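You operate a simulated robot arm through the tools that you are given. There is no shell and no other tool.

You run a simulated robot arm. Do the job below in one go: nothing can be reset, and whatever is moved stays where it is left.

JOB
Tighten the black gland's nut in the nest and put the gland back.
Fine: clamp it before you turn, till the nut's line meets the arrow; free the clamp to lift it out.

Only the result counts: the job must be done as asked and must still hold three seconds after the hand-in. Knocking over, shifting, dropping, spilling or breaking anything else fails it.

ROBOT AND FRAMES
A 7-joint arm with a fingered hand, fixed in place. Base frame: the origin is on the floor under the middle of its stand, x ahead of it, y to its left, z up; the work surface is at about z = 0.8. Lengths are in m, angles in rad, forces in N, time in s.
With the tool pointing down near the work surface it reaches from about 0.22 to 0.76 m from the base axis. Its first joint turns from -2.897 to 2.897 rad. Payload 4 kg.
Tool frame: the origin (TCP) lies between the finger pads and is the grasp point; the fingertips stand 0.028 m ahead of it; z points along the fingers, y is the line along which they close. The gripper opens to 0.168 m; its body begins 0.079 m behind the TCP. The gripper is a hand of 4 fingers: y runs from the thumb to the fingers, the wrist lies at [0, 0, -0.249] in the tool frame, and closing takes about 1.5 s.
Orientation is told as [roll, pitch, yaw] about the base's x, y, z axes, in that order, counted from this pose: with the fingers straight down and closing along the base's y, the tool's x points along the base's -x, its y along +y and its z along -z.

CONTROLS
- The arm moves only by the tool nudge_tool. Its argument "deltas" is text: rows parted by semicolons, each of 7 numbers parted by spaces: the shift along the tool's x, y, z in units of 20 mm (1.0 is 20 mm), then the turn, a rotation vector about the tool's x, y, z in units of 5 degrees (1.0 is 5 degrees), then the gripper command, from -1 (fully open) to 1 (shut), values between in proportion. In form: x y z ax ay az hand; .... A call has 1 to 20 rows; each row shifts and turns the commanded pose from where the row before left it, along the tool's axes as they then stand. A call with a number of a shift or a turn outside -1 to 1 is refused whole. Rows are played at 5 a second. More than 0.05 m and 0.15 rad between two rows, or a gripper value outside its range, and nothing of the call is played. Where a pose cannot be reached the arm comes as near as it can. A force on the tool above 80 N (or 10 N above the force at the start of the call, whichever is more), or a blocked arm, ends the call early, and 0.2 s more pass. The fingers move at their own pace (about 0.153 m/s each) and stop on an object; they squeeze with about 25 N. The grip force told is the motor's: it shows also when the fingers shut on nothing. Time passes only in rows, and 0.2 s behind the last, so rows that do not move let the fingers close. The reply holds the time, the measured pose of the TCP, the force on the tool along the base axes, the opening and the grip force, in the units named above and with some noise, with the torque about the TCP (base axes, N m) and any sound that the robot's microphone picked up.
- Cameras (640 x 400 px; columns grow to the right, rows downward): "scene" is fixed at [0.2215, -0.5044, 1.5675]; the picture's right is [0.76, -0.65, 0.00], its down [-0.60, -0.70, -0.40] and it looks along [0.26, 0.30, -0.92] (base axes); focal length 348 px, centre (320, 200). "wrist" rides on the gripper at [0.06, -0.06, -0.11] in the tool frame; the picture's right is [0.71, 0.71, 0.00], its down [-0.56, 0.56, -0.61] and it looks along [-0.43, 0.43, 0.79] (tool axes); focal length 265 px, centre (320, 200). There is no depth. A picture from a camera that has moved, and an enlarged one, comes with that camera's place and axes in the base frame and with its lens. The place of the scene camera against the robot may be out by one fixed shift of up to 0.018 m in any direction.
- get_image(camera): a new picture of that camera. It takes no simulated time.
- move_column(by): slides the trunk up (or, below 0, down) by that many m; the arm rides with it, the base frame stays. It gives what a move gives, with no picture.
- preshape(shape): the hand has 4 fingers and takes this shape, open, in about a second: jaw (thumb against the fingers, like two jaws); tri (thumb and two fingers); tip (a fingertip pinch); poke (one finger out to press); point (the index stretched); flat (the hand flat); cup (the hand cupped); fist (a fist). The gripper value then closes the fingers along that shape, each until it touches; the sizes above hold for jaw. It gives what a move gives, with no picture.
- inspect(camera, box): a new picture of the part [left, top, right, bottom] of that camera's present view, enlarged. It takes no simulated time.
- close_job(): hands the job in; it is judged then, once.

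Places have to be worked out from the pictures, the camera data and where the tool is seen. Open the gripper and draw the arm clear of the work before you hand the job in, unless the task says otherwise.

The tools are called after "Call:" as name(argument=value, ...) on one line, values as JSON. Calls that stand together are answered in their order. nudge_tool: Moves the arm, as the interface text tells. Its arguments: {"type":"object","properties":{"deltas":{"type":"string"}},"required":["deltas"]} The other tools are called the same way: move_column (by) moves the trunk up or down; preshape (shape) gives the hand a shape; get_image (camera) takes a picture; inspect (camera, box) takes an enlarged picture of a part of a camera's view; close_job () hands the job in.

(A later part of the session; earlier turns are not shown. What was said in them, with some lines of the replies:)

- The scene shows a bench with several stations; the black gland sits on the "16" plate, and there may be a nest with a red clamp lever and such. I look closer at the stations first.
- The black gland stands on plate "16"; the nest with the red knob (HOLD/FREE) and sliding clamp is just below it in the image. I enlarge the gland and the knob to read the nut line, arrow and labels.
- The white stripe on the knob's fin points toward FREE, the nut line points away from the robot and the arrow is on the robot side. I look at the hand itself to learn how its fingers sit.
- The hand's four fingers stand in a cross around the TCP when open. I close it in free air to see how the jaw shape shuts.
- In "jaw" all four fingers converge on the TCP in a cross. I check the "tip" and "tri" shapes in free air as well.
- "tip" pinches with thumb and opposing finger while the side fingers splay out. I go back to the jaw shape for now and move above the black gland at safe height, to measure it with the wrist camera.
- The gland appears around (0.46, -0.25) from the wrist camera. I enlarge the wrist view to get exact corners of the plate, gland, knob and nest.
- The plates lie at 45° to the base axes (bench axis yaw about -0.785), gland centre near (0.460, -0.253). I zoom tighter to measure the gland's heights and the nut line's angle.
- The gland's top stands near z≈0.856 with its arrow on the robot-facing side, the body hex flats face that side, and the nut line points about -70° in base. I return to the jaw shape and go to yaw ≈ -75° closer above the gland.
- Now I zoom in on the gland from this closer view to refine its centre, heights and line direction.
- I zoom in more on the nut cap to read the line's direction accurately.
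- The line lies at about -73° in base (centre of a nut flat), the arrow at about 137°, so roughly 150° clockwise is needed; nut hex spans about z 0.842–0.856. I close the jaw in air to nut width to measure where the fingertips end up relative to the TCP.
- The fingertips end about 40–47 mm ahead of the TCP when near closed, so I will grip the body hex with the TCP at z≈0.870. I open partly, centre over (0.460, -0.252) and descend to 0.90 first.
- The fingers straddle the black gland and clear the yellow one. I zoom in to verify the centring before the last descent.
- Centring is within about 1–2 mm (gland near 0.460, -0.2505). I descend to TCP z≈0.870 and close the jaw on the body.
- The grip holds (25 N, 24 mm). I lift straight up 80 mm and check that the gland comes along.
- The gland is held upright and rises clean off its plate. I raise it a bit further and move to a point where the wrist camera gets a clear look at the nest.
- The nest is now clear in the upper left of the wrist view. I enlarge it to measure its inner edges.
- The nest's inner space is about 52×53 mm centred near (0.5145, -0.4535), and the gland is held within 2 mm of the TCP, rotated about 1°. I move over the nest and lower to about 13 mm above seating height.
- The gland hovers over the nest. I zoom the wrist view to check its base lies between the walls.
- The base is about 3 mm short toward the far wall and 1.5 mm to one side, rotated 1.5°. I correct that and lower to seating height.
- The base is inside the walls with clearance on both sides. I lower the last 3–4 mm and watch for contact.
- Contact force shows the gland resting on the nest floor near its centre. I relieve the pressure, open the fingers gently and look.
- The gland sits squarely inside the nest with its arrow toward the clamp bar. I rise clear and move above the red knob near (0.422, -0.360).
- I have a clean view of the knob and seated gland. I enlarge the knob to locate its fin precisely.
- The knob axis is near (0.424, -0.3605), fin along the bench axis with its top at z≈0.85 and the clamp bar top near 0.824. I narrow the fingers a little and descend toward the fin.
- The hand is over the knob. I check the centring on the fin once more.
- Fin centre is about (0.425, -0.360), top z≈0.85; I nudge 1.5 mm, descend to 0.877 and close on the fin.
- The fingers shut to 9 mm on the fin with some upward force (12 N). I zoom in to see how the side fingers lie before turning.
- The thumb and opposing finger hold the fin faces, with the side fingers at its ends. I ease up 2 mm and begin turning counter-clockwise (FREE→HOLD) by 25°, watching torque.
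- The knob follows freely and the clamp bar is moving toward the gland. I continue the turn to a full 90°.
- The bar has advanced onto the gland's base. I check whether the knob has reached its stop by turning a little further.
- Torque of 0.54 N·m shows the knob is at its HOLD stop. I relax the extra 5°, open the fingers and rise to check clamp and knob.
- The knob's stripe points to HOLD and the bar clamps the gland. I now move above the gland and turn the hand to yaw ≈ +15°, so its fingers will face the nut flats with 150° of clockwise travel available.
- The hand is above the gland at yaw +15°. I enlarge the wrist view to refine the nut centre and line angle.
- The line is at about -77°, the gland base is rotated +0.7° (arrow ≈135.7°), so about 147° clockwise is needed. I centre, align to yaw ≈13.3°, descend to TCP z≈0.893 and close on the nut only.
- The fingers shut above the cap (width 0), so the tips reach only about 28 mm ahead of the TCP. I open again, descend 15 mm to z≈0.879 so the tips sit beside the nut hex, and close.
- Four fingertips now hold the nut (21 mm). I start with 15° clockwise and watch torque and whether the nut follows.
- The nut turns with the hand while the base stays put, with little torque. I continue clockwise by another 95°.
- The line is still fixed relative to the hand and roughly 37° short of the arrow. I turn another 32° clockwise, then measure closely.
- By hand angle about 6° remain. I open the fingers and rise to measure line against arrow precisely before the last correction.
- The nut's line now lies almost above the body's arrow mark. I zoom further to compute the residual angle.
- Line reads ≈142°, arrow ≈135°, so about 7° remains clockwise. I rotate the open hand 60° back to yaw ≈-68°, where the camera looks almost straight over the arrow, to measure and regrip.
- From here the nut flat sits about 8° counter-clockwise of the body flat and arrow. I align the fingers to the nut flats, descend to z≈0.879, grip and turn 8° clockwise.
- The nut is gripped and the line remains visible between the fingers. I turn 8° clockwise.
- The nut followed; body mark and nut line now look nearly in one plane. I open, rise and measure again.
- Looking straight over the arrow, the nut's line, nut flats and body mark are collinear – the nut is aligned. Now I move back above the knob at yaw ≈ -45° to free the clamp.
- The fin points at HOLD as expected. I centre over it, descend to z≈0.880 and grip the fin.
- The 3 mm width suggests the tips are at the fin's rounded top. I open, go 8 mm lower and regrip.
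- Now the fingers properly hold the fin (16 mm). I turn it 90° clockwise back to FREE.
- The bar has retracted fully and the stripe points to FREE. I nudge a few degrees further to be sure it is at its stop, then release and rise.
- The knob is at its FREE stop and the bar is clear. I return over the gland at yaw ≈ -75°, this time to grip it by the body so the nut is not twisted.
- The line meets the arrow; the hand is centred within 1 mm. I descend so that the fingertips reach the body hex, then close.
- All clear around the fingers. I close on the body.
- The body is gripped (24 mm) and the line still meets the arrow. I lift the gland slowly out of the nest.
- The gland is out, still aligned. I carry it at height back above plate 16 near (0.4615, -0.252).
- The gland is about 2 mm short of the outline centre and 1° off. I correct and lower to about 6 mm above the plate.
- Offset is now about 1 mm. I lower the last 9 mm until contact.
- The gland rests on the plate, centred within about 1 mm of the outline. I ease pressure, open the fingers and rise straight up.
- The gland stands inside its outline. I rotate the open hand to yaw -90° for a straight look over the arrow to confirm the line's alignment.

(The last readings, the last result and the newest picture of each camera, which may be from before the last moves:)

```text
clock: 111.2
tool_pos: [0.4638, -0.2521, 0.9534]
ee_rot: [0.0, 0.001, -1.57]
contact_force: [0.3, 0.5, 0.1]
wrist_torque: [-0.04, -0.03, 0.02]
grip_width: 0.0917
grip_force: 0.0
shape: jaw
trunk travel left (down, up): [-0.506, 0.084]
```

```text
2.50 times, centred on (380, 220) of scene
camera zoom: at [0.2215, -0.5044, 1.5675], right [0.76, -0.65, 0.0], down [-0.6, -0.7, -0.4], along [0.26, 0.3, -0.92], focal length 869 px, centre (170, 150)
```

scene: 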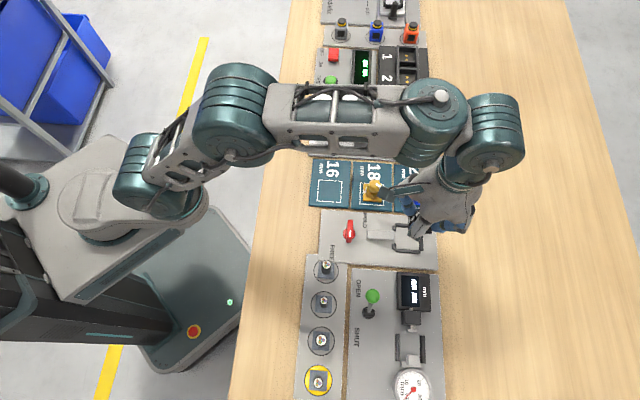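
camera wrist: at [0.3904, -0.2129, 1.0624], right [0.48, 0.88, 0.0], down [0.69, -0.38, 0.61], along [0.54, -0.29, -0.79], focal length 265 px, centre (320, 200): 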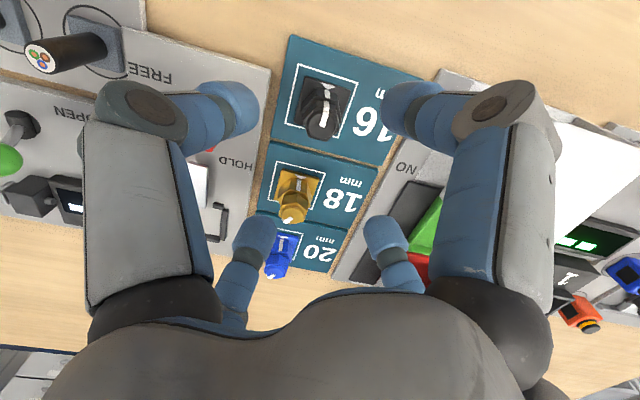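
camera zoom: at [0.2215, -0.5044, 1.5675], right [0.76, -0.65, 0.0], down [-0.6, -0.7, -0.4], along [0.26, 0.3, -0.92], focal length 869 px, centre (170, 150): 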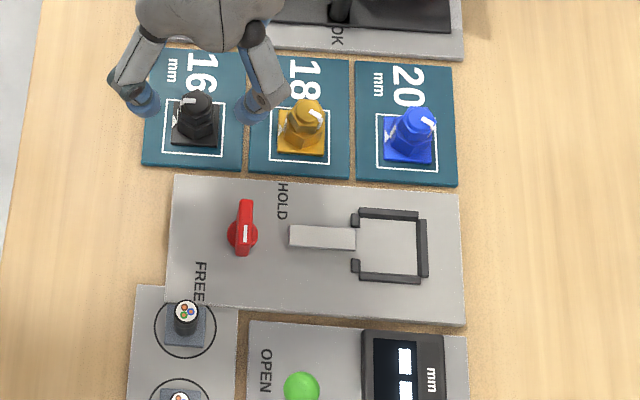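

Line, body mark and arrow are exactly collinear, the gland stands inside its outline, knob at FREE and nest empty. I raise the arm, open the hand fully and draw it clear toward its starting place.

Call:
nudge_tool(deltas="0 0 -0.9 0 0 0 -0.1; 0 0 -0.9 0 0 0 -0.1; 0 0 -0.9 0 0 0 -0.1; 0 0 -0.9 0 0 0 -0.1; 0 0 -0.9 0 0 0 -0.1; 0 0 -0.9 0 0 0 -0.1; 0.85 -0.75 0 0 0 0 -1; 0.85 -0.75 0 0 0 0 -1; 0.85 -0.75 0 0 0 0 -1; 0.85 -0.75 0 0 0 0 -1; 0.85 -0.75 0 0 0 0 -1; 0.85 -0.75 0 0 0 0 -1; 0.85 -0.75 0 0 0 0 -1; 0 0 0 0 0 0 -1; 0 0 0 0 0 0 -1")

Call:
get_image(camera="scene")

Call:
inspect(camera="scene", box=[300, 150, 440, 280])

```text
clock: 114.4
tool_pos: [0.3608, -0.1335, 1.0607]
ee_rot: [0.0, 0.0, -1.567]
contact_force: [0.7, 0.7, 0.3]
wrist_torque: [0.02, 0.04, -0.02]
grip_width: 0.168
grip_force: 0.2
shape: jaw
trunk travel left (down, up): [-0.506, 0.084]
```

```text
taken
```

scene: 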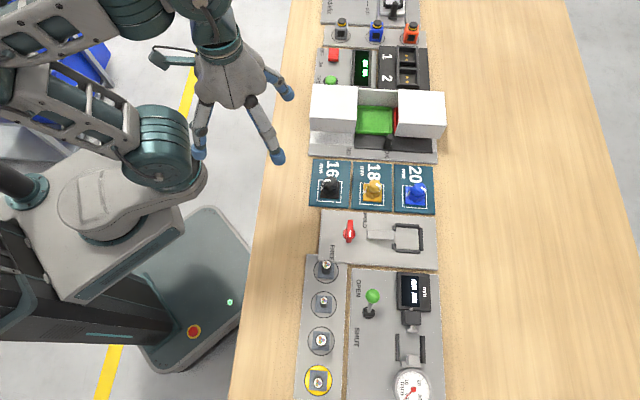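

```text
3.08 times, centred on (370, 215) of scene
camera zoom: at [0.2215, -0.5044, 1.5675], right [0.76, -0.65, 0.0], down [-0.6, -0.7, -0.4], along [0.26, 0.3, -0.92], focal length 1070 px, centre (166, 154)
```

zoom: 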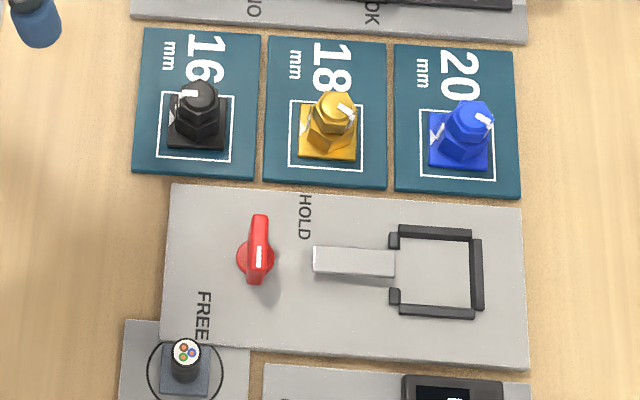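

The scene shows the black gland back on plate 16 with its line at the arrow, the clamp freed, the nest empty and everything else in place. The arm is clear and the hand open, so I hand the job in.

Call:
close_job()

```text
The job is handed in.
```

The black gland's nut is tightened and the gland is back on its "16" plate; I've handed the job in.

- **Clamping:** I set the gland in the nest and turned the red knob to HOLD until it hit its stop before touching the nut.
- **Tightening:** I turned the nut about 150° clockwise in two grips. From straight above the arrow, the nut's line, the body mark and the arrow are in one line. They stayed that way after the gland was back on its plate.
- **Putting back:** I freed the clamp to its FREE stop and lifted the gland by its body so the nut wouldn't twist. It stands inside the white outline, about 2 mm off centre.

Before handing in, the last pictures showed the nest empty and the yellow and blue glands and the other stations where they were. The hand was open and the arm clear of the work.
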